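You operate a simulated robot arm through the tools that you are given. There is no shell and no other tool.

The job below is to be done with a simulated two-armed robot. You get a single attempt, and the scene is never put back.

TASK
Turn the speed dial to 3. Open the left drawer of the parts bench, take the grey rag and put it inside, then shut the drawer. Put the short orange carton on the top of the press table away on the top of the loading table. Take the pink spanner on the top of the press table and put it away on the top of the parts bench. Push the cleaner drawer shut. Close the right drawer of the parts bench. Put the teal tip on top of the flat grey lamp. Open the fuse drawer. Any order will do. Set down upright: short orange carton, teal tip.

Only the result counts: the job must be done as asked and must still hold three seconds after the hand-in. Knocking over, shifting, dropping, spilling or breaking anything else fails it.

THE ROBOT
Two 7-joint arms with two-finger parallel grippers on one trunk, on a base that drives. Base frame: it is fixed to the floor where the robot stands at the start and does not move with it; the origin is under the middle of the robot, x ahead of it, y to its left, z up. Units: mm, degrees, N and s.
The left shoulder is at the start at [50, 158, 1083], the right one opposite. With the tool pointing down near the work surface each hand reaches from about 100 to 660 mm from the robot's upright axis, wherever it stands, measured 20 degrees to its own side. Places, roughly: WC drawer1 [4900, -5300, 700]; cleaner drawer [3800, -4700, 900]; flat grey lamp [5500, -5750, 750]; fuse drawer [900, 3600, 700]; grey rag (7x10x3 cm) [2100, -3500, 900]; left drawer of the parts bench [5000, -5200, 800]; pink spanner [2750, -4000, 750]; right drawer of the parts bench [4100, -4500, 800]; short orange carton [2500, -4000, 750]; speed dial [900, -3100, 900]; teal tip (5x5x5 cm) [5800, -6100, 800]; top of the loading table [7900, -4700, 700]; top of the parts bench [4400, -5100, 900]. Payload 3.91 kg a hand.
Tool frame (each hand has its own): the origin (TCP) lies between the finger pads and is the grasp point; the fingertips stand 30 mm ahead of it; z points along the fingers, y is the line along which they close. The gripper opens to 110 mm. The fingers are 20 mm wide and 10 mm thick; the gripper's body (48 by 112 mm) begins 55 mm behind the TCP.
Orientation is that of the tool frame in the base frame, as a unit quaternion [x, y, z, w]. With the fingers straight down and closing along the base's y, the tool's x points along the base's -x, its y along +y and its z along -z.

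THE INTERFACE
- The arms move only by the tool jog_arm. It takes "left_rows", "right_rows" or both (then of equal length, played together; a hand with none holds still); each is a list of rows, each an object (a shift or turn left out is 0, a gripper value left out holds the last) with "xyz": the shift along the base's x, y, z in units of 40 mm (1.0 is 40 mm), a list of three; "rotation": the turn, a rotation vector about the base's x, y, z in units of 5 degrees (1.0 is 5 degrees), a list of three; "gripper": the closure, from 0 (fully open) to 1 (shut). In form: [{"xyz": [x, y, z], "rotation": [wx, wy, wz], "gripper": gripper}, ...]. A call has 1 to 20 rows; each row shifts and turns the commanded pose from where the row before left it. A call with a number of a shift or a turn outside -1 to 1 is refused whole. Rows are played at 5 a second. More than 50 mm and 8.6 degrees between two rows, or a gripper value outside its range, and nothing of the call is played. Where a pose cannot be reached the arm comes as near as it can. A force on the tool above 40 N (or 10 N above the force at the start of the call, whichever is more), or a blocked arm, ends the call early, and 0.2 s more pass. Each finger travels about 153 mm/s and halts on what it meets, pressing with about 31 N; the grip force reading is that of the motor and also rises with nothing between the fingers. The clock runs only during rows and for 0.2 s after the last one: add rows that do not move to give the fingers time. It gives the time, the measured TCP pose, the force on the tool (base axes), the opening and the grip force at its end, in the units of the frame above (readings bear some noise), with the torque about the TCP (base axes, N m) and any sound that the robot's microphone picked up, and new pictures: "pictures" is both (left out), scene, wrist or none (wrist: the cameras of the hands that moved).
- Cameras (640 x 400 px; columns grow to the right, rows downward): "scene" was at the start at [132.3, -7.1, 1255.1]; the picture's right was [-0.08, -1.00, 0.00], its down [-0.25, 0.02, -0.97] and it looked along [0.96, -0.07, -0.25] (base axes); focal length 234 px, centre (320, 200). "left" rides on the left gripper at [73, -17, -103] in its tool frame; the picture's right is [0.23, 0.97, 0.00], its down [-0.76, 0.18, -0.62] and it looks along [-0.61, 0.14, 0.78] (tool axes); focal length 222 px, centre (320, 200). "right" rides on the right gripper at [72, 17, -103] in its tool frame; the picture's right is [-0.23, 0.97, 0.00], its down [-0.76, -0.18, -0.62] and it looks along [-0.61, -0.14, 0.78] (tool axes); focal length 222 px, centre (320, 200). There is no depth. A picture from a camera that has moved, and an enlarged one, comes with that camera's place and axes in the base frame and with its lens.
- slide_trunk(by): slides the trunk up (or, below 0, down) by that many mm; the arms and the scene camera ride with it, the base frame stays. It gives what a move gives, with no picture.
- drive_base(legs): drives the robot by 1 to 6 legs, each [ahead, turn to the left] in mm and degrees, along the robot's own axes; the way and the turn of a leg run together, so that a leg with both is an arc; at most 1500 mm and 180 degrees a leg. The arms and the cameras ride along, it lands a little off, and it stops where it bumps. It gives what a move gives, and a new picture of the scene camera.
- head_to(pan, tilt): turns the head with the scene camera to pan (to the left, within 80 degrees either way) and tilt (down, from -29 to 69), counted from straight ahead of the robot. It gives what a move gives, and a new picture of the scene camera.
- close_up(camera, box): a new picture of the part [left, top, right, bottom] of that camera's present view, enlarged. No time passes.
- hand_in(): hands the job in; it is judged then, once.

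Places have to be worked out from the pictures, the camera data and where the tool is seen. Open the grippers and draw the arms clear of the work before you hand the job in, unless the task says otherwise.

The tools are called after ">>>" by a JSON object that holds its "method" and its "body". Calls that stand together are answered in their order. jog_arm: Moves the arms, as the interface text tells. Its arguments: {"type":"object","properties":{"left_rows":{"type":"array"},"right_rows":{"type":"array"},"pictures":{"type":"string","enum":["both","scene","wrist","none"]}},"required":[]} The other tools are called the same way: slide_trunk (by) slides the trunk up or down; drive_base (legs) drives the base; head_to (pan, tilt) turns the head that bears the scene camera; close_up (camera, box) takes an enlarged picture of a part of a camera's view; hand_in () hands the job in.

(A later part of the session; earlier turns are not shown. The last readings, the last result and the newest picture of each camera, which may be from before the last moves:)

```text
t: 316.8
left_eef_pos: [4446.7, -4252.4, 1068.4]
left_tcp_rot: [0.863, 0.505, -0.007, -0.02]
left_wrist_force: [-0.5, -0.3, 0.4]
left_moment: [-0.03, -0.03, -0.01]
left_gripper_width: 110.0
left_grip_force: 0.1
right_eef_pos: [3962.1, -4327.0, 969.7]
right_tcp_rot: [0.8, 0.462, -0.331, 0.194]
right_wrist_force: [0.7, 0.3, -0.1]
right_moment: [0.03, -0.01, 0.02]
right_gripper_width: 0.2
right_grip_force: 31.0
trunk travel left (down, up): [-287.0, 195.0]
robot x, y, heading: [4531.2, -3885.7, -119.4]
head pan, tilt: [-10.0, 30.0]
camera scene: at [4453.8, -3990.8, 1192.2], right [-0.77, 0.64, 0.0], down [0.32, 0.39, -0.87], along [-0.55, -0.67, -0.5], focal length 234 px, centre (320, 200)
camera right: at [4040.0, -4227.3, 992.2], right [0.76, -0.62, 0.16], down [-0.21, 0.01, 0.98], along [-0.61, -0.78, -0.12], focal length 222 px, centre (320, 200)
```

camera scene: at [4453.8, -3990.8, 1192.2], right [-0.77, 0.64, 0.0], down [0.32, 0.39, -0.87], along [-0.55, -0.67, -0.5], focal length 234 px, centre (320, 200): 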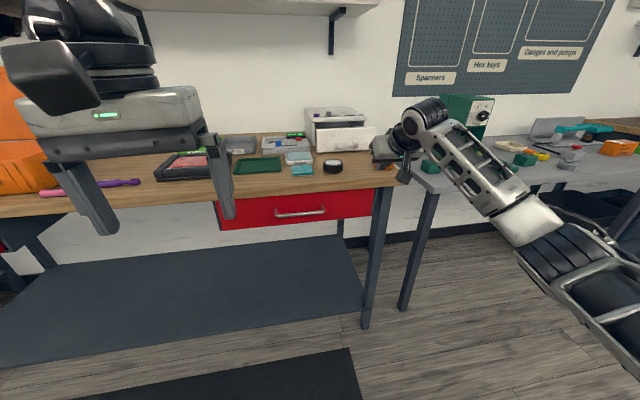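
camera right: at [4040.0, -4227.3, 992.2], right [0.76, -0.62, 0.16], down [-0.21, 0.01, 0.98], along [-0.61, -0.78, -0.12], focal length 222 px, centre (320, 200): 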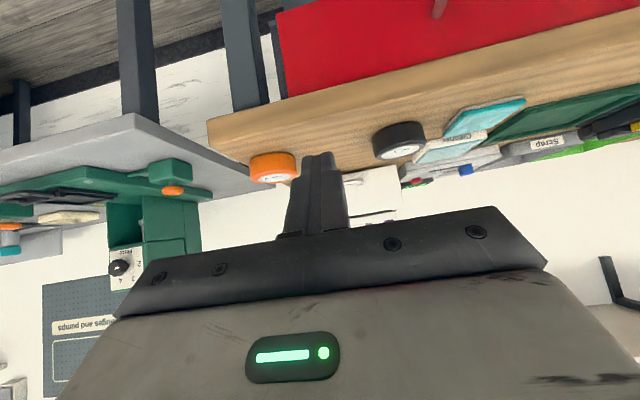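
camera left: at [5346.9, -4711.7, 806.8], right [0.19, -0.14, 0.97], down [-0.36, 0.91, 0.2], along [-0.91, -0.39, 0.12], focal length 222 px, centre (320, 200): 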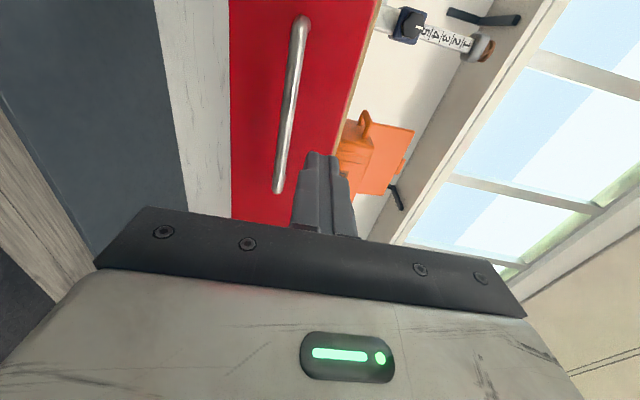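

The fingertips are aligned with the drawer's centre (v≈3693) at z≈948, 328 mm in front of it. I drive 315 mm forward and look.

>>> {"method": "drive_base", "body": {"legs": [[315, 0]]}}

>>> {"method": "close_up", "body": {"camera": "scene", "box": [280, 90, 480, 230]}}

>>> {"method": "close_up", "body": {"camera": "right", "box": [0, 0, 640, 400]}}

```text
t: 318.9
left_eef_pos: [4290.3, -4527.1, 1068.3]
left_tcp_rot: [0.864, 0.504, -0.007, -0.019]
left_wrist_force: [0.1, -0.2, -0.3]
left_moment: [-0.03, 0.01, 0.0]
left_gripper_width: 109.5
left_grip_force: 0.0
right_eef_pos: [3806.9, -4599.1, 971.3]
right_tcp_rot: [0.8, 0.461, -0.331, 0.194]
right_wrist_force: [0.7, 0.1, 0.7]
right_moment: [-0.03, 0.0, 0.02]
right_gripper_width: 0.0
right_grip_force: 31.1
trunk travel left (down, up): [-287.0, 195.0]
robot x, y, heading: [4375.3, -4160.7, -119.5]
head pan, tilt: [-10.0, 30.0]
camera scene: at [4297.7, -4264.8, 1192.2], right [-0.77, 0.64, 0.0], down [0.32, 0.39, -0.87], along [-0.55, -0.67, -0.5], focal length 234 px, centre (320, 200)
```

scene: 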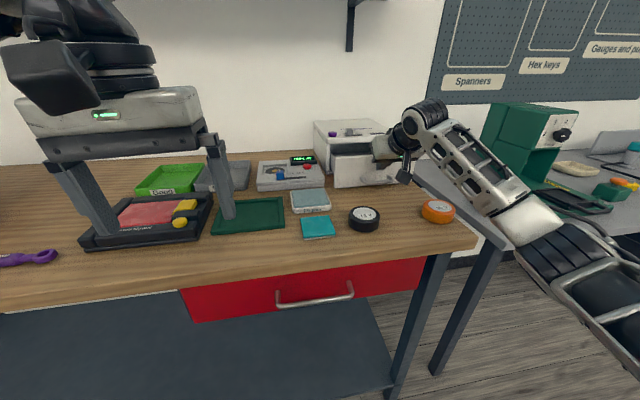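

```text
2.86 times, centred on (380, 160) of scene
camera zoom: at [4297.7, -4264.8, 1192.2], right [-0.77, 0.64, 0.0], down [0.32, 0.39, -0.87], along [-0.55, -0.67, -0.5], focal length 669 px, centre (149, 314)
```

zoom: 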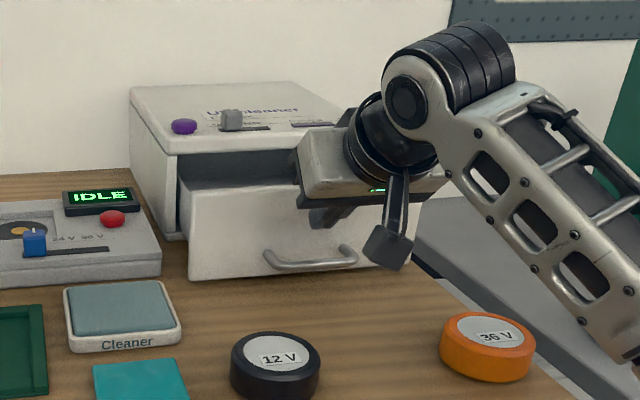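

```text
1.00 times, centred on (320, 200) of right (not enlarged: the box is as wide or as high as the picture)
camera zoom: at [3884.1, -4500.2, 992.5], right [0.76, -0.63, 0.17], down [-0.21, 0.01, 0.98], along [-0.61, -0.78, -0.12], focal length 222 px, centre (320, 200)
```

zoom: 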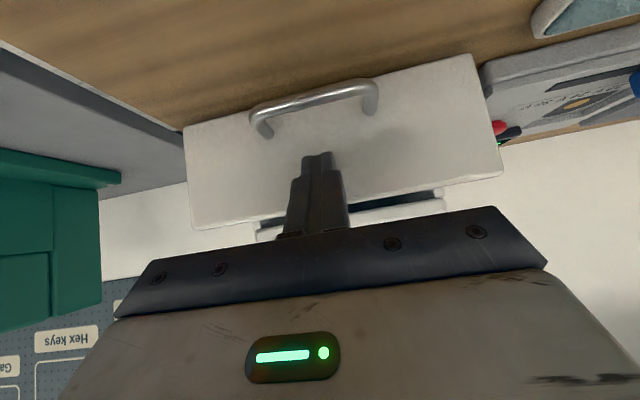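

The fist is centred on the face above its handle, about 15 mm away. I push with the base 90 mm, then finish gently with the arm.

>>> {"method": "drive_base", "body": {"legs": [[90, 0]]}}

>>> {"method": "close_up", "body": {"camera": "scene", "box": [280, 90, 480, 230]}}

```text
t: 320.0
left_eef_pos: [4245.0, -4605.0, 1069.6]
left_tcp_rot: [0.863, 0.505, -0.007, -0.019]
left_wrist_force: [-0.7, -1.5, -0.3]
left_moment: [0.01, 0.0, -0.01]
left_gripper_width: 110.2
left_grip_force: 0.1
right_eef_pos: [3763.2, -4678.0, 969.8]
right_tcp_rot: [0.8, 0.461, -0.33, 0.193]
right_wrist_force: [-0.2, 0.4, -0.1]
right_moment: [-0.01, 0.0, -0.02]
right_gripper_width: 0.0
right_grip_force: 31.1
trunk travel left (down, up): [-287.0, 195.0]
robot x, y, heading: [4331.3, -4238.5, -119.6]
head pan, tilt: [-10.0, 30.0]
camera scene: at [4253.4, -4342.9, 1192.1], right [-0.77, 0.64, 0.0], down [0.32, 0.39, -0.87], along [-0.55, -0.67, -0.5], focal length 234 px, centre (320, 200)
```

scene: 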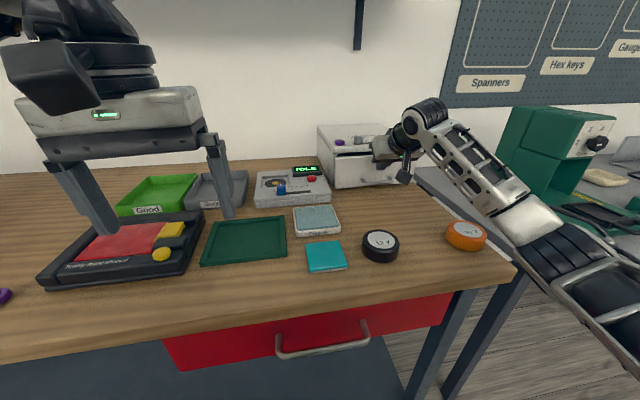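

```text
2.86 times, centred on (380, 160) of scene
camera zoom: at [4253.4, -4342.9, 1192.1], right [-0.77, 0.64, 0.0], down [0.32, 0.39, -0.87], along [-0.55, -0.67, -0.5], focal length 669 px, centre (149, 314)
```

zoom: 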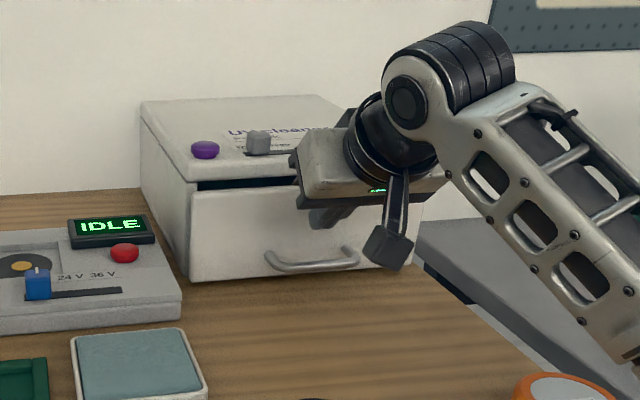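

Nearly closed; I push on with the arm 5 mm at a time until the force rises.

>>> {"method": "jog_arm", "body": {"right_rows": [{"xyz": [-0.0616, -0.1088, 0]}, {"xyz": [-0.0616, -0.1088, 0]}, {"xyz": [-0.0616, -0.1088, 0]}, {}], "pictures": "none"}}

>>> {"method": "close_up", "body": {"camera": "scene", "box": [280, 90, 480, 230]}}

```text
t: 321.0
left_eef_pos: [4245.2, -4603.1, 1069.4]
left_tcp_rot: [0.863, 0.505, -0.007, -0.02]
left_wrist_force: [0.0, 0.0, 0.4]
left_moment: [-0.02, 0.0, 0.02]
left_gripper_width: 109.9
left_grip_force: 0.0
right_eef_pos: [3755.4, -4690.9, 969.7]
right_tcp_rot: [0.8, 0.461, -0.331, 0.194]
right_wrist_force: [0.7, -0.2, 0.9]
right_moment: [0.02, 0.0, 0.0]
right_gripper_width: 0.0
right_grip_force: 31.0
trunk travel left (down, up): [-287.0, 195.0]
robot x, y, heading: [4337.2, -4238.4, -119.8]
head pan, tilt: [-10.0, 30.0]
```

```text
2.86 times, centred on (380, 160) of scene
camera zoom: at [4253.6, -4342.6, 1192.3], right [-0.77, 0.64, 0.0], down [0.32, 0.39, -0.87], along [-0.55, -0.67, -0.5], focal length 669 px, centre (149, 314)
```

zoom: 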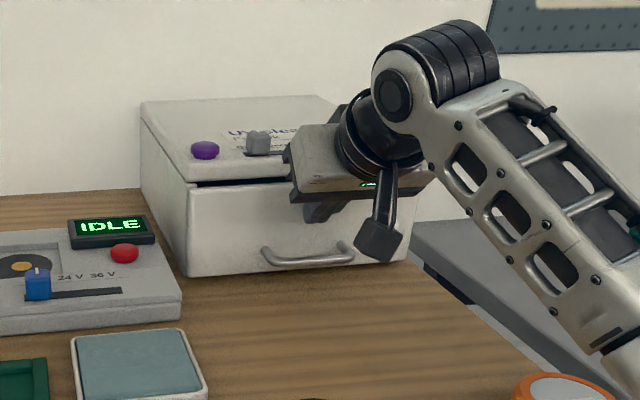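

>>> {"method": "jog_arm", "body": {"right_rows": [{"xyz": [-0.05, -0.087, 0]}, {"xyz": [-0.05, -0.087, 0]}, {}], "pictures": "none"}}

>>> {"method": "close_up", "body": {"camera": "scene", "box": [280, 90, 480, 230]}}

```text
t: 321.9
left_eef_pos: [4247.5, -4601.4, 1071.2]
left_tcp_rot: [0.863, 0.504, -0.009, -0.019]
left_wrist_force: [-0.9, 0.7, 0.6]
left_moment: [0.01, -0.02, -0.01]
left_gripper_width: 109.9
left_grip_force: 0.0
right_eef_pos: [3753.8, -4692.6, 970.0]
right_tcp_rot: [0.802, 0.463, -0.325, 0.191]
right_wrist_force: [10.9, 15.9, 4.0]
right_moment: [0.19, 0.08, 0.03]
right_gripper_width: 0.1
right_grip_force: 31.2
trunk travel left (down, up): [-287.0, 195.0]
robot x, y, heading: [4330.7, -4237.5, -119.7]
head pan, tilt: [-10.0, 30.0]
stopped in row 3 (right hand): the force on the tool passed its limit at 41 N (the readings are from after the stop); the commanded pose is now the measured one
```

```text
2.86 times, centred on (380, 160) of scene
camera zoom: at [4255.4, -4339.8, 1192.8], right [-0.77, 0.64, 0.0], down [0.32, 0.38, -0.87], along [-0.55, -0.67, -0.5], focal length 669 px, centre (149, 314)
```

zoom: 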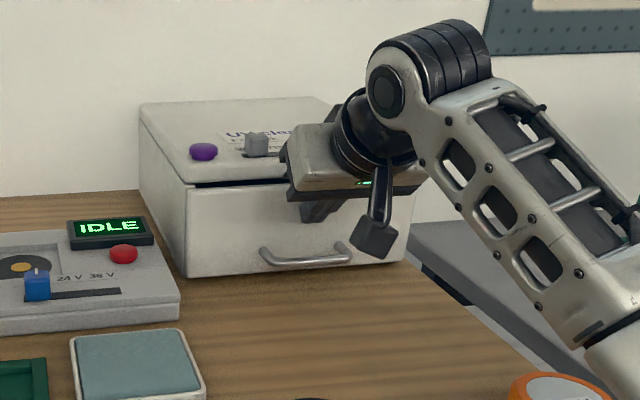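

The cleaner drawer is flush and at its stop. I draw the fist back, reverse, and bring the right hand back to the pointing-down carry pose.

>>> {"method": "jog_arm", "body": {"right_rows": [{"xyz": [0.15, 0.26, 0.05]}, {"xyz": [0.25, 0.44, 0.2]}], "pictures": "none"}}

>>> {"method": "drive_base", "body": {"legs": [[-440, 0]]}}

>>> {"method": "jog_arm", "body": {"right_rows": [{"xyz": [0.612, 0.796, 0.1], "rotation": [0.87, -0.494, 0]}, {"xyz": [0.612, 0.796, 0.1], "rotation": [0.87, -0.494, 0]}, {"xyz": [0.612, 0.796, 0.1], "rotation": [0.87, -0.494, 0]}, {"xyz": [0.612, 0.796, 0.1], "rotation": [0.87, -0.494, 0]}, {"xyz": [0.612, 0.796, 0.1], "rotation": [0.87, -0.494, 0]}, {"xyz": [0.612, 0.796, 0.1], "rotation": [0.87, -0.494, 0]}, {"xyz": [0.612, 0.796, 0.1], "rotation": [0.87, -0.494, 0]}, {"xyz": [0.5, 0.7, 0.1], "rotation": [0.87, -0.494, 0]}, {"xyz": [0, 0, 0.1], "rotation": [0.8, -0.45, 0], "gripper": 0}], "pictures": "none"}}

>>> {"method": "head_to", "body": {"pan": -5, "tilt": 30}}

>>> {"method": "close_up", "body": {"camera": "scene", "box": [260, 90, 440, 210]}}

```text
t: 322.5
left_eef_pos: [4246.9, -4605.0, 1069.0]
left_tcp_rot: [0.863, 0.504, -0.007, -0.019]
left_wrist_force: [-0.2, 0.7, 0.5]
left_moment: [0.01, 0.01, 0.01]
left_gripper_width: 109.7
left_grip_force: 0.1
right_eef_pos: [3766.9, -4667.4, 977.6]
right_tcp_rot: [0.803, 0.462, -0.326, 0.19]
right_wrist_force: [-0.4, 1.2, -1.0]
right_moment: [0.0, 0.02, 0.02]
right_gripper_width: 0.1
right_grip_force: 30.7
trunk travel left (down, up): [-287.0, 195.0]
robot x, y, heading: [4332.2, -4236.8, -119.7]
head pan, tilt: [-10.0, 30.0]
```

```text
t: 325.1
left_eef_pos: [4463.9, -4222.0, 1068.7]
left_tcp_rot: [0.863, 0.506, -0.007, -0.019]
left_wrist_force: [-0.2, 0.4, 0.0]
left_moment: [0.0, 0.02, 0.01]
left_gripper_width: 109.9
left_grip_force: 0.0
right_eef_pos: [3985.9, -4287.8, 978.3]
right_tcp_rot: [0.802, 0.463, -0.325, 0.191]
right_wrist_force: [0.4, -0.1, -1.1]
right_moment: [-0.03, 0.03, -0.02]
right_gripper_width: 0.1
right_grip_force: 30.8
trunk travel left (down, up): [-287.0, 195.0]
robot x, y, heading: [4548.0, -3859.4, -119.6]
head pan, tilt: [-10.0, 30.0]
camera scene: at [4470.4, -3961.6, 1192.3], right [-0.77, 0.64, 0.0], down [0.32, 0.39, -0.87], along [-0.55, -0.67, -0.5], focal length 234 px, centre (320, 200)
```

scene: 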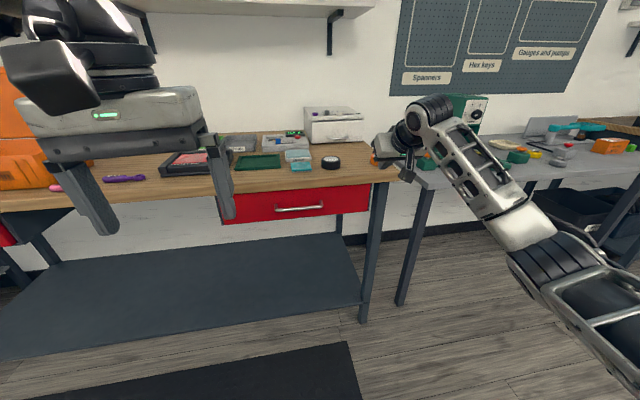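

```text
t: 327.1
left_eef_pos: [4463.3, -4224.2, 1069.0]
left_tcp_rot: [0.863, 0.505, -0.007, -0.019]
left_wrist_force: [-0.7, 0.8, -0.3]
left_moment: [-0.01, 0.03, -0.01]
left_gripper_width: 110.1
left_grip_force: 0.0
right_eef_pos: [4177.1, -4036.6, 1013.4]
right_tcp_rot: [0.867, 0.499, 0.002, -0.003]
right_wrist_force: [0.1, 0.0, -0.9]
right_moment: [-0.01, -0.02, 0.04]
right_gripper_width: 109.8
right_grip_force: 0.0
trunk travel left (down, up): [-287.0, 195.0]
robot x, y, heading: [4547.1, -3857.9, -119.6]
head pan, tilt: [-10.0, 30.0]
```

```text
t: 327.8
left_eef_pos: [4463.1, -4223.8, 1069.1]
left_tcp_rot: [0.863, 0.505, -0.008, -0.018]
left_wrist_force: [-0.2, -0.6, -0.4]
left_moment: [-0.01, 0.0, 0.01]
left_gripper_width: 110.2
left_grip_force: 0.1
right_eef_pos: [4176.4, -4036.7, 1012.9]
right_tcp_rot: [0.866, 0.5, 0.001, -0.002]
right_wrist_force: [0.6, 0.2, -0.2]
right_moment: [-0.02, 0.01, 0.0]
right_gripper_width: 110.1
right_grip_force: 0.0
trunk travel left (down, up): [-287.0, 195.0]
robot x, y, heading: [4549.3, -3859.2, -119.7]
head pan, tilt: [-5.0, 30.0]
camera scene: at [4476.5, -3966.5, 1192.2], right [-0.82, 0.57, 0.0], down [0.28, 0.41, -0.87], along [-0.49, -0.71, -0.5], focal length 234 px, centre (320, 200)
```

scene: 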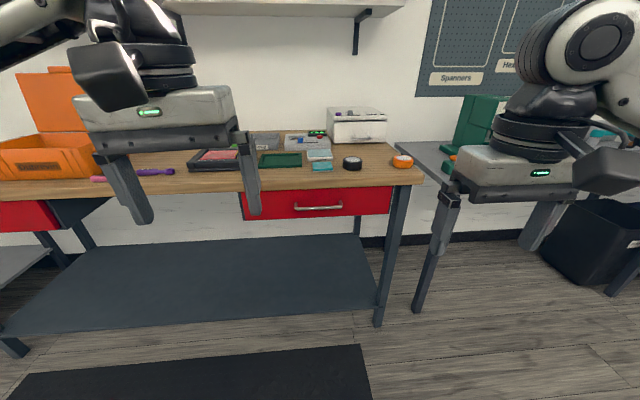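

```text
3.33 times, centred on (350, 150) of scene
camera zoom: at [4476.5, -3966.5, 1192.2], right [-0.82, 0.57, 0.0], down [0.28, 0.41, -0.87], along [-0.49, -0.71, -0.5], focal length 780 px, centre (220, 367)
```

zoom: 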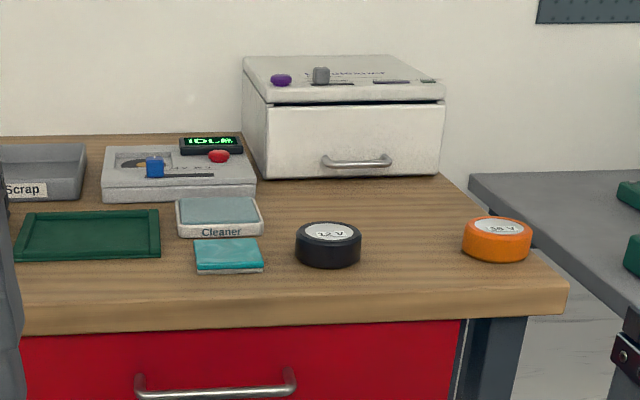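

Both the cleaner drawer and the right drawer are flush. Now I go along the aisle toward the next table, where the lamp and the teal tip should be.

>>> {"method": "drive_base", "body": {"legs": [[0, 78], [1050, 0], [0, 12], [250, 0]]}}

>>> {"method": "head_to", "body": {"pan": -35, "tilt": 25}}

```text
t: 338.8
left_eef_pos: [5910.8, -4780.6, 1069.2]
left_tcp_rot: [0.258, 0.966, -0.018, -0.008]
left_wrist_force: [-0.5, 0.3, 0.4]
left_moment: [-0.02, 0.04, -0.01]
left_gripper_width: 110.1
left_grip_force: 0.0
right_eef_pos: [5721.1, -5064.3, 1013.4]
right_tcp_rot: [0.265, 0.964, -0.001, -0.002]
right_wrist_force: [0.5, -0.1, -0.1]
right_moment: [0.02, -0.01, 0.0]
right_gripper_width: 110.1
right_grip_force: 0.1
trunk travel left (down, up): [-287.0, 195.0]
robot x, y, heading: [5545.5, -4692.4, -30.2]
head pan, tilt: [-5.0, 30.0]
camera scene: at [5653.2, -4763.9, 1192.2], right [-0.58, -0.82, 0.0], down [-0.41, 0.29, -0.87], along [0.71, -0.5, -0.5], focal length 234 px, centre (320, 200)
```

scene: 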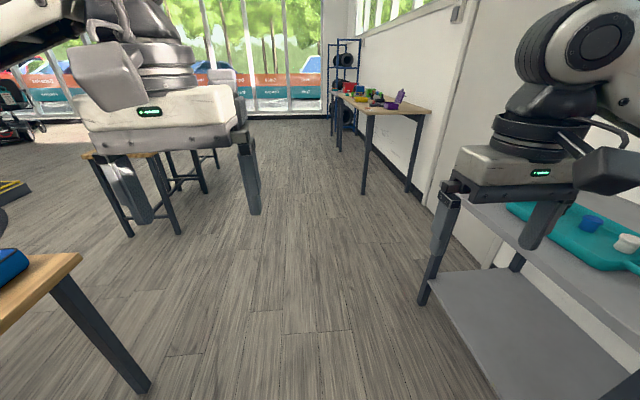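

```text
t: 339.7
left_eef_pos: [5910.7, -4781.1, 1070.0]
left_tcp_rot: [0.259, 0.966, -0.019, -0.009]
left_wrist_force: [0.1, -0.5, -0.3]
left_moment: [0.01, 0.01, -0.01]
left_gripper_width: 110.1
left_grip_force: 0.1
right_eef_pos: [5720.7, -5065.1, 1013.5]
right_tcp_rot: [0.265, 0.964, 0.0, -0.002]
right_wrist_force: [0.3, -0.4, 0.6]
right_moment: [-0.04, -0.01, 0.03]
right_gripper_width: 109.9
right_grip_force: 0.1
trunk travel left (down, up): [-287.0, 195.0]
robot x, y, heading: [5545.8, -4690.7, -30.3]
head pan, tilt: [-35.0, 25.0]
camera scene: at [5617.7, -4795.2, 1200.2], right [-0.91, -0.42, 0.0], down [-0.18, 0.38, -0.91], along [0.38, -0.82, -0.42], focal length 234 px, centre (320, 200)
```

scene: 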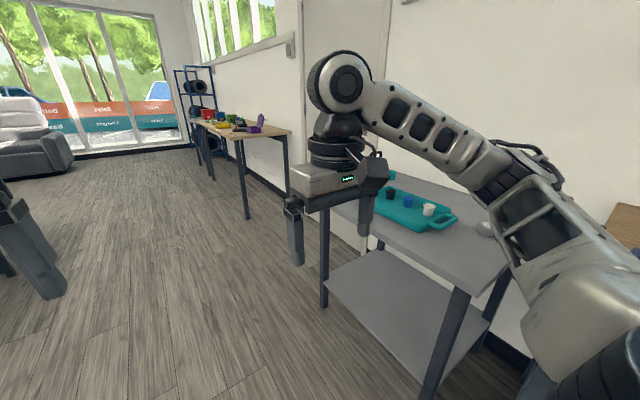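

The grey table holds a teal tray with coloured caps, a teal tip behind it, and a flat grey puck (lamp) nearer. I drive on 550 mm and turn to face this table.

>>> {"method": "drive_base", "body": {"legs": [[550, 0], [0, -89]]}}

>>> {"method": "head_to", "body": {"pan": 0, "tilt": 30}}

>>> {"method": "close_up", "body": {"camera": "scene", "box": [180, 80, 460, 260]}}

```text
t: 346.7
left_eef_pos: [5940.2, -5338.2, 1069.5]
left_tcp_rot: [0.862, 0.507, -0.008, -0.019]
left_wrist_force: [-0.2, 0.4, 0.4]
left_moment: [-0.01, 0.03, -0.02]
left_gripper_width: 109.9
left_grip_force: 0.0
right_eef_pos: [5653.6, -5151.6, 1013.1]
right_tcp_rot: [0.866, 0.501, 0.002, -0.003]
right_wrist_force: [0.5, -0.1, 0.7]
right_moment: [0.01, 0.03, -0.02]
right_gripper_width: 109.7
right_grip_force: 0.1
trunk travel left (down, up): [-287.0, 195.0]
robot x, y, heading: [6024.5, -4969.1, -119.5]
head pan, tilt: [-35.0, 25.0]
camera scene: at [5920.5, -5045.8, 1200.2], right [-0.43, 0.9, 0.0], down [0.38, 0.18, -0.91], along [-0.82, -0.39, -0.42], focal length 234 px, centre (320, 200)
```

scene: 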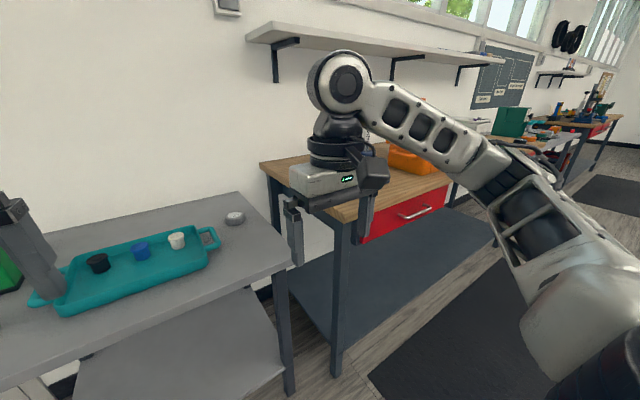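

```text
t: 347.7
left_eef_pos: [5939.5, -5339.2, 1070.8]
left_tcp_rot: [0.862, 0.507, -0.006, -0.019]
left_wrist_force: [0.7, 0.4, -0.3]
left_moment: [0.02, 0.0, 0.0]
left_gripper_width: 110.0
left_grip_force: 0.1
right_eef_pos: [5653.9, -5152.5, 1014.0]
right_tcp_rot: [0.865, 0.501, 0.002, -0.002]
right_wrist_force: [-1.0, -0.1, -0.3]
right_moment: [0.0, 0.04, -0.03]
right_gripper_width: 109.9
right_grip_force: 0.1
trunk travel left (down, up): [-287.0, 195.0]
robot x, y, heading: [6025.7, -4972.8, -119.3]
head pan, tilt: [0.0, 30.0]
camera scene: at [5959.1, -5084.8, 1192.3], right [-0.87, 0.49, 0.0], down [0.25, 0.44, -0.87], along [-0.43, -0.75, -0.5], focal length 234 px, centre (320, 200)
```

scene: 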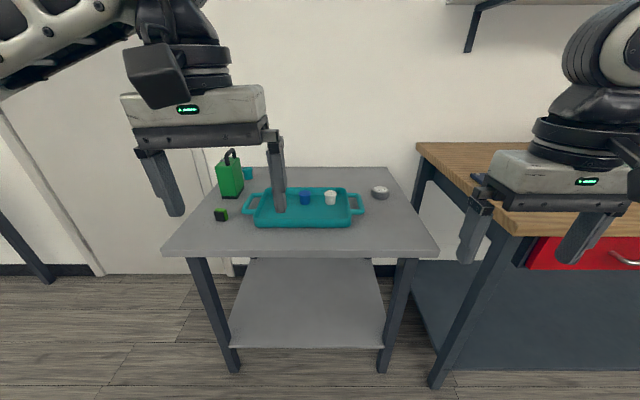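

```text
2.22 times, centred on (320, 170) of scene
camera zoom: at [5959.1, -5084.8, 1192.3], right [-0.87, 0.49, 0.0], down [0.25, 0.44, -0.87], along [-0.43, -0.75, -0.5], focal length 520 px, centre (320, 267)
```

zoom: 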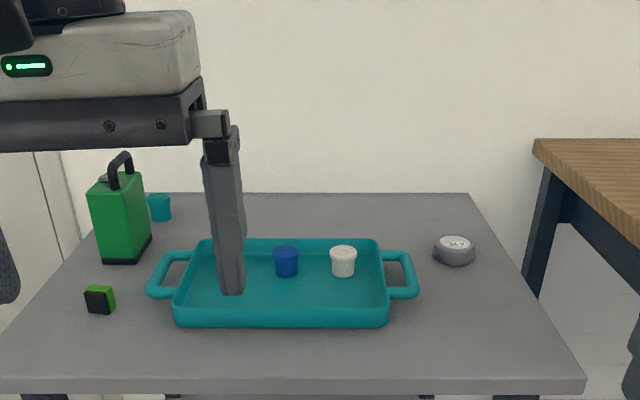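

The teal tip stands at the table's back-left behind the green case (≈(5777,-6045), table top z≈765), and the lamp at ≈(5388,-5644). The tip is best reached from the table's left end, so I drive around to that side.

>>> {"method": "drive_base", "body": {"legs": [[0, 90], [700, 0], [0, -90]]}}

>>> {"method": "head_to", "body": {"pan": 20, "tilt": 30}}

>>> {"method": "head_to", "body": {"pan": -30, "tilt": 30}}

```text
t: 359.2
left_eef_pos: [6566.4, -5685.9, 1070.3]
left_tcp_rot: [0.855, 0.518, -0.008, -0.019]
left_wrist_force: [0.0, -0.4, 0.3]
left_moment: [0.01, 0.01, 0.0]
left_gripper_width: 110.0
left_grip_force: 0.0
right_eef_pos: [6275.5, -5507.4, 1013.0]
right_tcp_rot: [0.859, 0.512, 0.002, -0.002]
right_wrist_force: [0.1, 0.1, -0.7]
right_moment: [0.0, 0.0, 0.01]
right_gripper_width: 109.8
right_grip_force: 0.0
trunk travel left (down, up): [-287.0, 195.0]
robot x, y, heading: [6643.4, -5316.3, -118.0]
head pan, tilt: [0.0, 30.0]
camera scene: at [6580.3, -5431.9, 1192.3], right [-0.88, 0.47, 0.0], down [0.23, 0.44, -0.87], along [-0.41, -0.77, -0.5], focal length 234 px, centre (320, 200)
```

scene: 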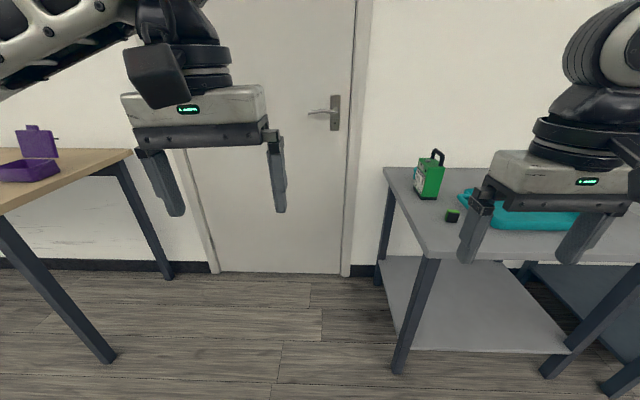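

```text
t: 360.0
left_eef_pos: [6567.2, -5684.7, 1069.5]
left_tcp_rot: [0.855, 0.518, -0.007, -0.019]
left_wrist_force: [-0.1, -0.2, -0.1]
left_moment: [-0.02, 0.02, -0.01]
left_gripper_width: 109.7
left_grip_force: 0.1
right_eef_pos: [6276.3, -5506.8, 1013.6]
right_tcp_rot: [0.859, 0.512, 0.002, -0.002]
right_wrist_force: [0.5, -0.6, -0.3]
right_moment: [0.02, -0.01, -0.03]
right_gripper_width: 109.7
right_grip_force: 0.1
trunk travel left (down, up): [-287.0, 195.0]
robot x, y, heading: [6642.1, -5317.6, -117.9]
head pan, tilt: [20.0, 30.0]
camera scene: at [6610.1, -5441.6, 1192.2], right [-0.99, 0.14, 0.0], down [0.07, 0.5, -0.87], along [-0.12, -0.86, -0.5], focal length 234 px, centre (320, 200)
```

scene: 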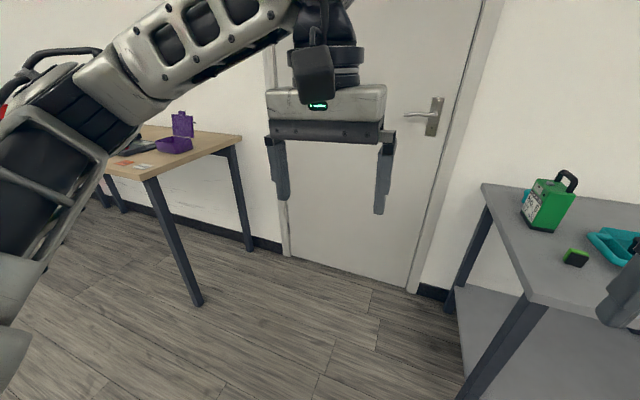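

```text
t: 361.2
left_eef_pos: [6567.3, -5686.2, 1069.5]
left_tcp_rot: [0.855, 0.518, -0.007, -0.019]
left_wrist_force: [0.2, 1.1, -1.1]
left_moment: [0.01, -0.01, 0.02]
left_gripper_width: 109.7
left_grip_force: 0.0
right_eef_pos: [6275.8, -5506.8, 1011.8]
right_tcp_rot: [0.859, 0.512, 0.002, -0.003]
right_wrist_force: [-0.2, -0.1, 0.6]
right_moment: [-0.01, -0.01, -0.02]
right_gripper_width: 109.9
right_grip_force: 0.1
trunk travel left (down, up): [-287.0, 195.0]
robot x, y, heading: [6642.1, -5319.6, -117.7]
head pan, tilt: [-30.0, 30.0]
camera scene: at [6546.1, -5400.1, 1192.2], right [-0.53, 0.85, 0.0], down [0.42, 0.27, -0.87], along [-0.73, -0.46, -0.5], focal length 234 px, centre (320, 200)
```

scene: 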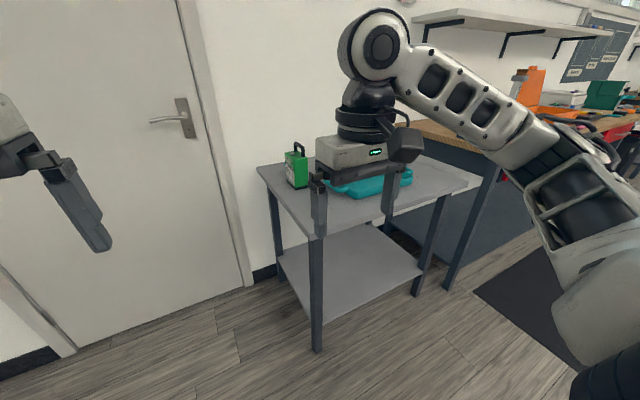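

There is about 1.27 m of free floor between the grey table's left end and the next table. I drive in beside the grey table's left end and turn right to face along it.

>>> {"method": "drive_base", "body": {"legs": [[0, -2], [530, 0], [0, -90]]}}

>>> {"method": "head_to", "body": {"pan": 35, "tilt": 45}}

>>> {"method": "close_up", "body": {"camera": "scene", "box": [240, 80, 480, 230]}}

```text
t: 368.5
left_eef_pos: [6009.2, -5694.2, 1068.9]
left_tcp_rot: [0.968, -0.25, 0.009, -0.018]
left_wrist_force: [-0.3, 0.0, 0.0]
left_moment: [0.01, 0.03, -0.01]
left_gripper_width: 110.3
left_grip_force: 0.1
right_eef_pos: [6195.0, -5406.9, 1013.0]
right_tcp_rot: [0.966, -0.257, 0.003, 0.0]
right_wrist_force: [-0.7, -0.6, -0.7]
right_moment: [0.01, 0.01, -0.06]
right_gripper_width: 110.1
right_grip_force: 0.0
trunk travel left (down, up): [-287.0, 195.0]
robot x, y, heading: [6374.3, -5779.3, 150.8]
head pan, tilt: [-30.0, 30.0]
camera scene: at [6295.1, -5680.0, 1192.2], right [0.86, 0.51, 0.0], down [0.26, -0.43, -0.87], along [-0.44, 0.74, -0.5], focal length 234 px, centre (320, 200)
```

scene: 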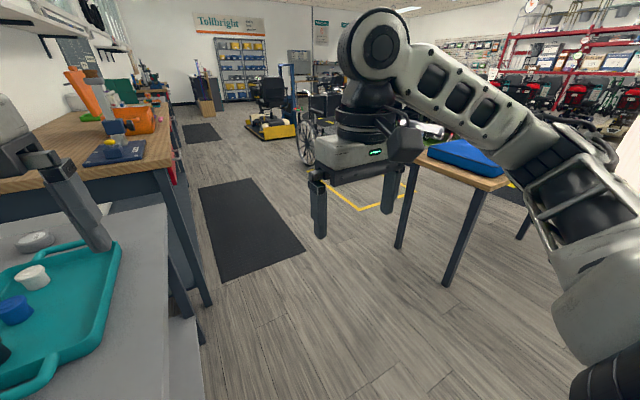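

```text
t: 369.8
left_eef_pos: [6009.1, -5693.8, 1070.2]
left_tcp_rot: [0.968, -0.25, 0.009, -0.019]
left_wrist_force: [-0.4, 0.9, 0.1]
left_moment: [0.01, 0.0, 0.01]
left_gripper_width: 110.2
left_grip_force: 0.1
right_eef_pos: [6195.4, -5407.1, 1012.6]
right_tcp_rot: [0.967, -0.256, 0.003, 0.0]
right_wrist_force: [-0.2, 0.1, 0.0]
right_moment: [0.01, 0.02, 0.01]
right_gripper_width: 110.2
right_grip_force: 0.1
trunk travel left (down, up): [-287.0, 195.0]
robot x, y, heading: [6376.9, -5778.2, 150.6]
head pan, tilt: [35.0, 45.0]
camera scene: at [6260.3, -5765.8, 1169.7], right [-0.1, 1.0, 0.0], down [0.7, 0.07, -0.71], along [-0.7, -0.07, -0.71], focal length 234 px, centre (320, 200)
```

scene: 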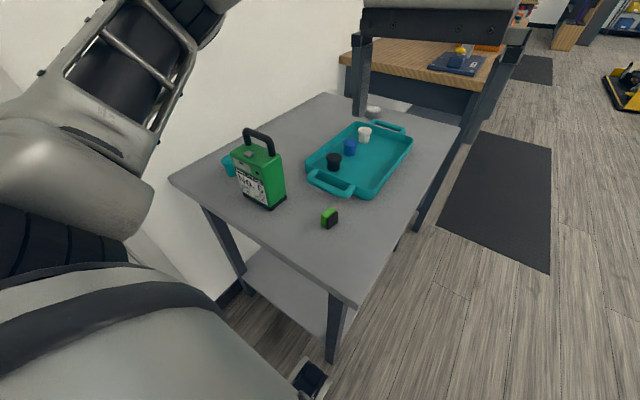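

```text
2.67 times, centred on (360, 155) of scene
camera zoom: at [6260.3, -5765.8, 1169.7], right [-0.1, 1.0, 0.0], down [0.7, 0.07, -0.71], along [-0.7, -0.07, -0.71], focal length 624 px, centre (213, 320)
```

zoom: 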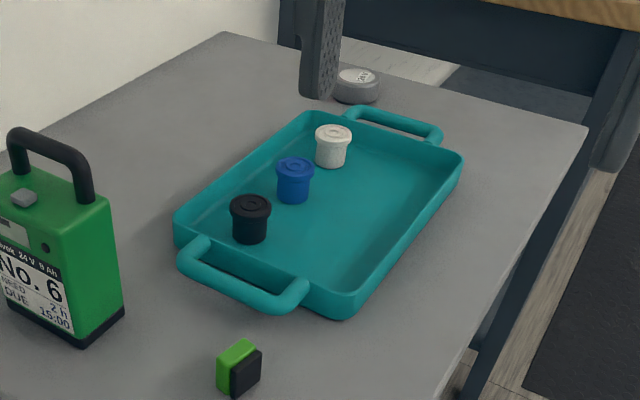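

The table is now in close view; the tip peeks out behind the green case. I zoom on it.

>>> {"method": "close_up", "body": {"camera": "scene", "box": [180, 110, 320, 220]}}

>>> {"method": "close_up", "body": {"camera": "left", "box": [0, 0, 640, 400]}}

```text
3.64 times, centred on (250, 165) of scene
camera zoom: at [6260.3, -5765.8, 1169.7], right [-0.1, 1.0, 0.0], down [0.7, 0.07, -0.71], along [-0.7, -0.07, -0.71], focal length 851 px, centre (574, 327)
```

zoom: 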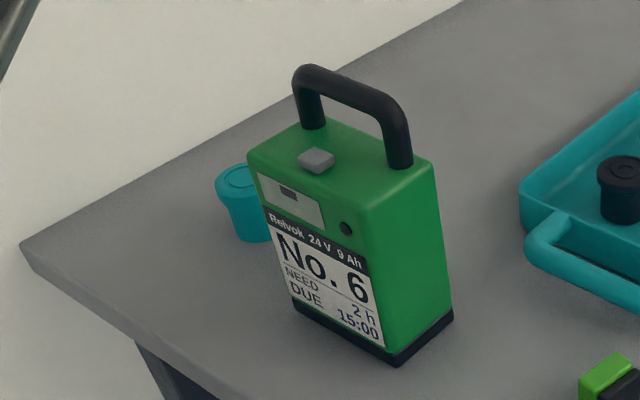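

```text
1.00 times, centred on (320, 200) of left (not enlarged: the box is as wide or as high as the picture)
camera zoom: at [6078.6, -5717.2, 1173.8], right [-0.27, -0.96, -0.04], down [-0.77, 0.19, 0.61], along [-0.58, 0.2, -0.79], focal length 222 px, centre (320, 200)
```

zoom: 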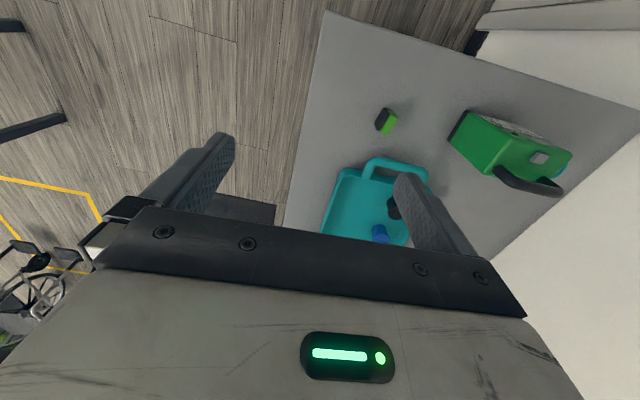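

Layout here: the case occupies v 6112–6164, w −281…−381 (101×52 mm, handle up to z≈945) and the tip stands ~50 mm beyond it toward the wall at ≈(5783,-6049). I first rotate the left hand by −90° in place so its narrow side faces the case.

>>> {"method": "jog_arm", "body": {"left_rows": [{"rotation": [0, 0, -1]}, {"rotation": [0, 0, -1]}, {"rotation": [0, 0, -1]}, {"rotation": [0, 0, -1]}, {"rotation": [0, 0, -1]}, {"rotation": [0, 0, -1]}, {"rotation": [0, 0, -1]}, {"rotation": [0, 0, -1]}, {"rotation": [0, 0, -1]}, {"rotation": [0, 0, -1]}, {"rotation": [0, 0, -1]}, {"rotation": [0, 0, -1]}, {"rotation": [0, 0, -1]}, {"rotation": [0, 0, -1]}, {"rotation": [0, 0, -1]}, {"rotation": [0, 0, -1]}, {"rotation": [0, 0, -1]}, {"rotation": [0, 0, -1], "gripper": 0.2}]}}

```text
t: 373.6
left_eef_pos: [6075.6, -5698.1, 1052.2]
left_tcp_rot: [-0.507, 0.862, -0.019, 0.007]
left_wrist_force: [0.1, 0.7, -0.2]
left_moment: [0.0, 0.02, 0.01]
left_gripper_width: 87.9
left_grip_force: 0.0
left hand out of reach, approached as far as the arm can: row 15, 16, 17, 18
right_eef_pos: [6195.8, -5407.5, 1013.5]
right_tcp_rot: [0.967, -0.257, 0.003, 0.0]
right_wrist_force: [0.8, 1.0, -0.6]
right_moment: [0.0, 0.01, 0.0]
right_gripper_width: 109.9
right_grip_force: 0.0
trunk travel left (down, up): [-287.0, 195.0]
robot x, y, heading: [6380.0, -5779.8, 150.7]
head pan, tilt: [35.0, 45.0]
camera scene: at [6260.3, -5765.8, 1169.7], right [-0.1, 1.0, 0.0], down [0.7, 0.07, -0.71], along [-0.7, -0.07, -0.71], focal length 234 px, centre (320, 200)
camera left: at [6052.6, -5767.0, 1156.6], right [-0.96, 0.27, -0.04], down [0.19, 0.77, 0.61], along [0.2, 0.58, -0.79], focal length 222 px, centre (320, 200)
```

scene: 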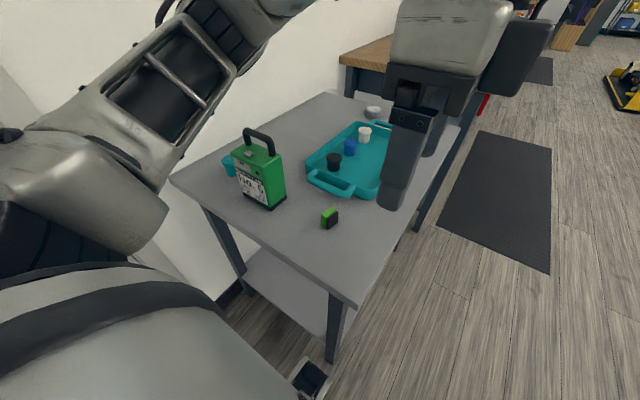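
left: 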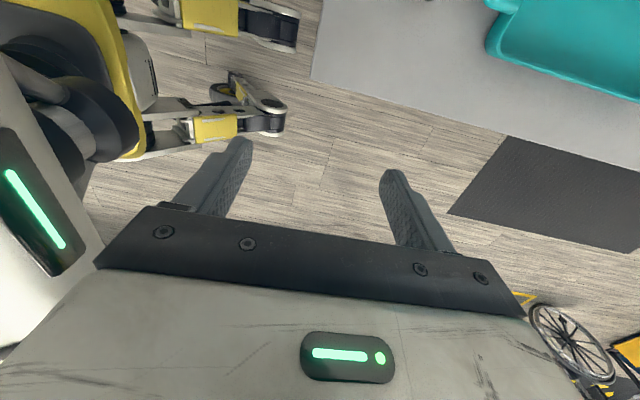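

The −90° orientation is reached. I carry the hand at z≈1055 (above the case's handle) toward the tip.

>>> {"method": "jog_arm", "body": {"left_rows": [{"xyz": [-0.7325, -0.88, 0.05]}, {"xyz": [-0.7325, -0.88, 0.05]}, {"xyz": [-0.7325, -0.88, 0]}, {"xyz": [-0.7325, -0.88, 0]}, {"xyz": [-0.7325, -0.88, 0]}, {"xyz": [-0.7325, -0.88, 0]}, {"xyz": [-0.7325, -0.88, 0]}, {"xyz": [-0.7325, -0.88, 0]}, {"xyz": [-0.7325, -0.88, 0]}, {"xyz": [-0.7325, -0.88, 0]}]}}

>>> {"method": "close_up", "body": {"camera": "scene", "box": [140, 60, 340, 220]}}

```text
t: 375.8
left_eef_pos: [6113.3, -5887.2, 1028.7]
left_tcp_rot: [-0.508, 0.861, -0.02, 0.008]
left_wrist_force: [-1.1, -0.6, 0.1]
left_moment: [0.01, 0.0, 0.01]
left_gripper_width: 87.9
left_grip_force: 0.0
left hand out of reach, approached as far as the arm can: row 1, 2, 3, 4, 5, 6, 7, 8, 9, 10
right_eef_pos: [6194.2, -5407.6, 1013.1]
right_tcp_rot: [0.967, -0.257, 0.003, 0.0]
right_wrist_force: [0.9, -0.2, -0.8]
right_moment: [0.02, 0.0, -0.01]
right_gripper_width: 109.8
right_grip_force: 0.0
trunk travel left (down, up): [-287.0, 195.0]
robot x, y, heading: [6375.6, -5775.8, 150.7]
head pan, tilt: [35.0, 45.0]
camera scene: at [6260.4, -5766.0, 1169.7], right [-0.1, 1.0, 0.0], down [0.7, 0.07, -0.71], along [-0.7, -0.07, -0.71], focal length 234 px, centre (320, 200)
camera left: at [6089.0, -5955.7, 1133.6], right [-0.96, 0.27, -0.04], down [0.19, 0.77, 0.61], along [0.2, 0.58, -0.79], focal length 222 px, centre (320, 200)
```

scene: 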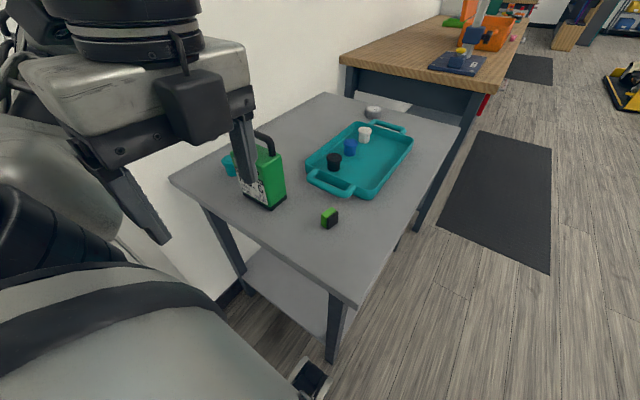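
left: 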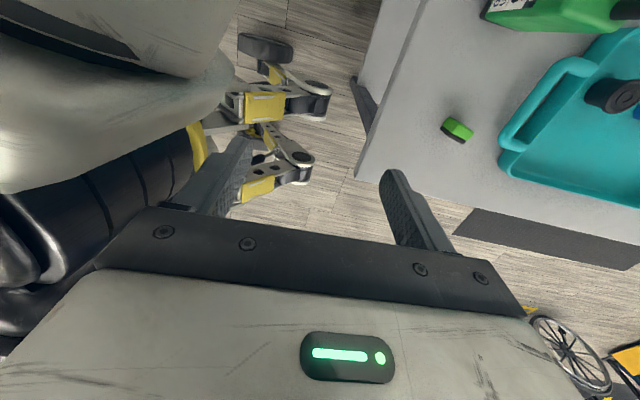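

```text
2.50 times, centred on (240, 140) of scene
camera zoom: at [6260.4, -5766.0, 1169.7], right [-0.1, 1.0, 0.0], down [0.7, 0.07, -0.71], along [-0.7, -0.07, -0.71], focal length 585 px, centre (520, 350)
```

zoom: 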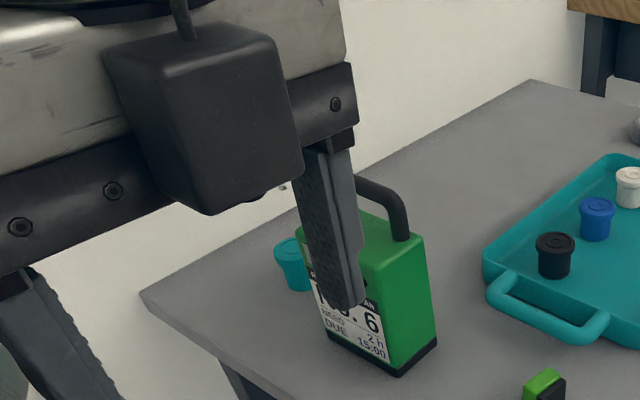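

With −90° yaw the left arm cannot reach out there, so I return to the neutral yaw (body edge still ~20 mm clear of the case) and approach from above.

>>> {"method": "jog_arm", "body": {"left_rows": [{"xyz": [0, 0, 0.3], "rotation": [0, 0, 1]}, {"xyz": [0, 0, 0.3], "rotation": [0, 0, 1]}, {"xyz": [0, 0, 0.3], "rotation": [0, 0, 1]}, {"rotation": [0, 0, 1]}, {"rotation": [0, 0, 1]}, {"rotation": [0, 0, 1]}, {"rotation": [0, 0, 1]}, {"rotation": [0, 0, 1]}, {"rotation": [0, 0, 1]}, {"rotation": [0, 0, 1]}, {"rotation": [0, 0, 1]}, {"rotation": [0, 0, 1]}, {"rotation": [0, 0, 1]}, {"rotation": [0, 0, 1]}, {"rotation": [0, 0, 1]}, {"rotation": [0, 0, 1]}, {"rotation": [0, 0, 1]}, {"rotation": [0, 0, 1]}]}}

```text
t: 379.6
left_eef_pos: [6113.2, -5886.7, 1065.0]
left_tcp_rot: [0.968, -0.25, 0.009, -0.019]
left_wrist_force: [0.3, 0.3, -0.1]
left_moment: [0.03, 0.0, 0.02]
left_gripper_width: 87.9
left_grip_force: 0.1
right_eef_pos: [6194.5, -5406.6, 1013.1]
right_tcp_rot: [0.967, -0.256, 0.003, 0.0]
right_wrist_force: [0.0, -0.2, 0.4]
right_moment: [0.01, -0.01, -0.02]
right_gripper_width: 110.1
right_grip_force: 0.0
trunk travel left (down, up): [-287.0, 195.0]
robot x, y, heading: [6375.8, -5781.1, 150.6]
head pan, tilt: [35.0, 45.0]
camera scene: at [6260.3, -5765.8, 1169.6], right [-0.1, 1.0, 0.0], down [0.7, 0.07, -0.71], along [-0.7, -0.07, -0.71], focal length 234 px, centre (320, 200)
camera left: at [6181.2, -5910.8, 1169.7], right [-0.27, -0.96, -0.04], down [-0.77, 0.19, 0.61], along [-0.58, 0.19, -0.79], focal length 222 px, centre (320, 200)
```

scene: 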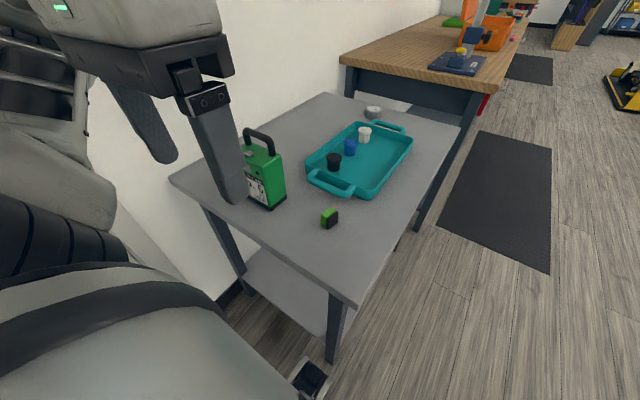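
left: 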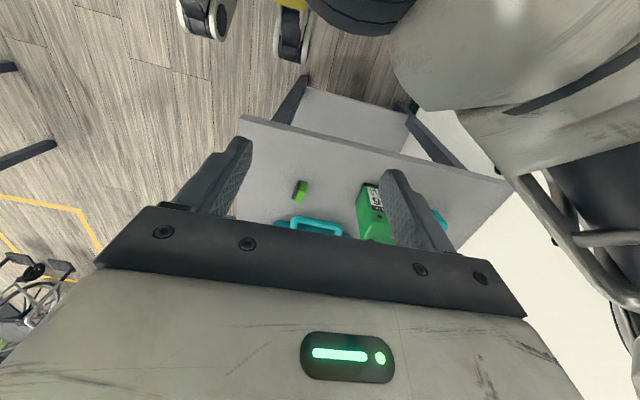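

Now I level the hand and move it at z≈1065 to above the tip.

>>> {"method": "jog_arm", "body": {"left_rows": [{"rotation": [-0.367, 0.31, 0]}, {"xyz": [-0.9225, -0.4675, 0], "gripper": 0.35}, {"xyz": [-0.9225, -0.4675, 0]}, {"xyz": [-0.9225, -0.4675, 0]}, {"xyz": [-0.9225, -0.4675, 0]}, {"xyz": [-0.9225, -0.4675, 0]}, {"xyz": [-0.9225, -0.4675, 0]}, {"xyz": [-0.9225, -0.4675, 0]}, {"xyz": [-0.9225, -0.4675, 0]}, {"xyz": [-0.9225, -0.4675, 0]}]}}

>>> {"method": "close_up", "body": {"camera": "left", "box": [160, 0, 480, 220]}}

```text
t: 381.8
left_eef_pos: [5812.0, -6022.5, 1061.6]
left_tcp_rot: [0.968, -0.249, 0.0, 0.0]
left_wrist_force: [0.2, 0.1, -1.0]
left_moment: [0.01, 0.01, 0.03]
left_gripper_width: 71.2
left_grip_force: 0.1
left hand out of reach, approached as far as the arm can: row 4, 5, 10
right_eef_pos: [6195.7, -5406.4, 1012.7]
right_tcp_rot: [0.967, -0.256, 0.003, 0.0]
right_wrist_force: [1.0, 0.0, -0.4]
right_moment: [0.0, 0.0, -0.02]
right_gripper_width: 109.8
right_grip_force: 0.1
trunk travel left (down, up): [-287.0, 195.0]
robot x, y, heading: [6374.7, -5777.7, 150.6]
head pan, tilt: [35.0, 45.0]
camera scene: at [6260.3, -5765.8, 1169.6], right [-0.1, 1.0, 0.0], down [0.7, 0.07, -0.71], along [-0.7, -0.07, -0.71], focal length 234 px, centre (320, 200)
camera left: at [5883.4, -6043.2, 1164.0], right [-0.27, -0.96, 0.0], down [-0.75, 0.21, 0.62], along [-0.6, 0.17, -0.78], focal length 222 px, centre (320, 200)
```

scene: 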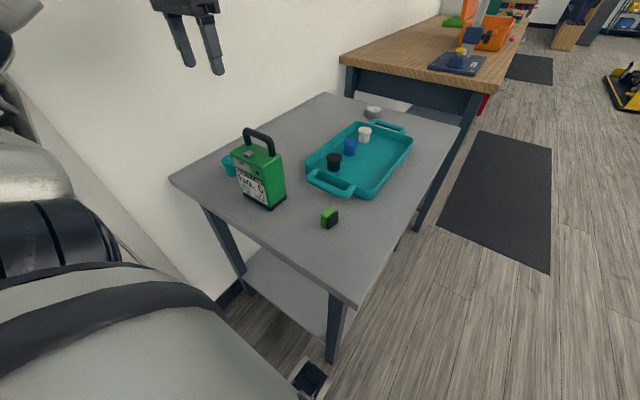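
left: 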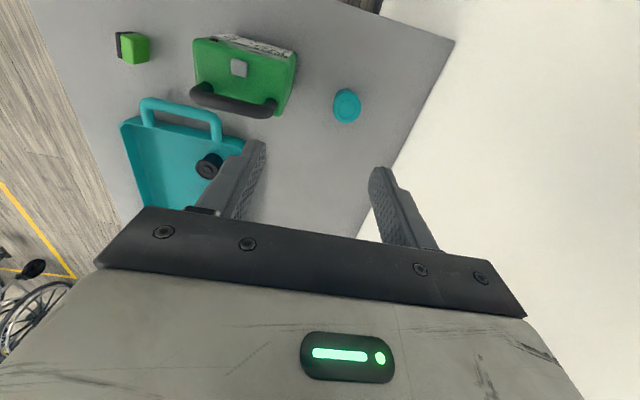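

```text
1.82 times, centred on (320, 110) of left
camera zoom: at [5883.4, -6043.2, 1164.0], right [-0.27, -0.96, 0.0], down [-0.75, 0.21, 0.62], along [-0.6, 0.17, -0.78], focal length 404 px, centre (320, 364)
```

zoom: 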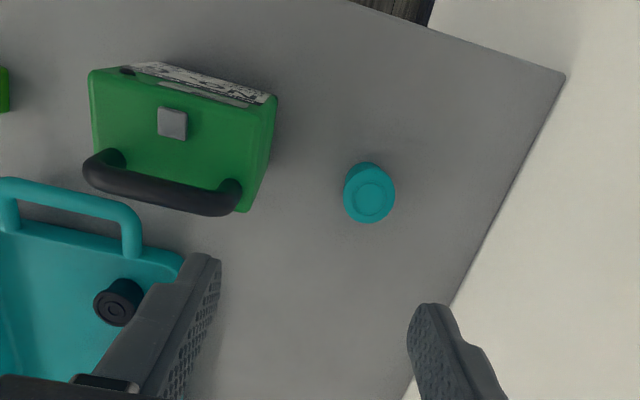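

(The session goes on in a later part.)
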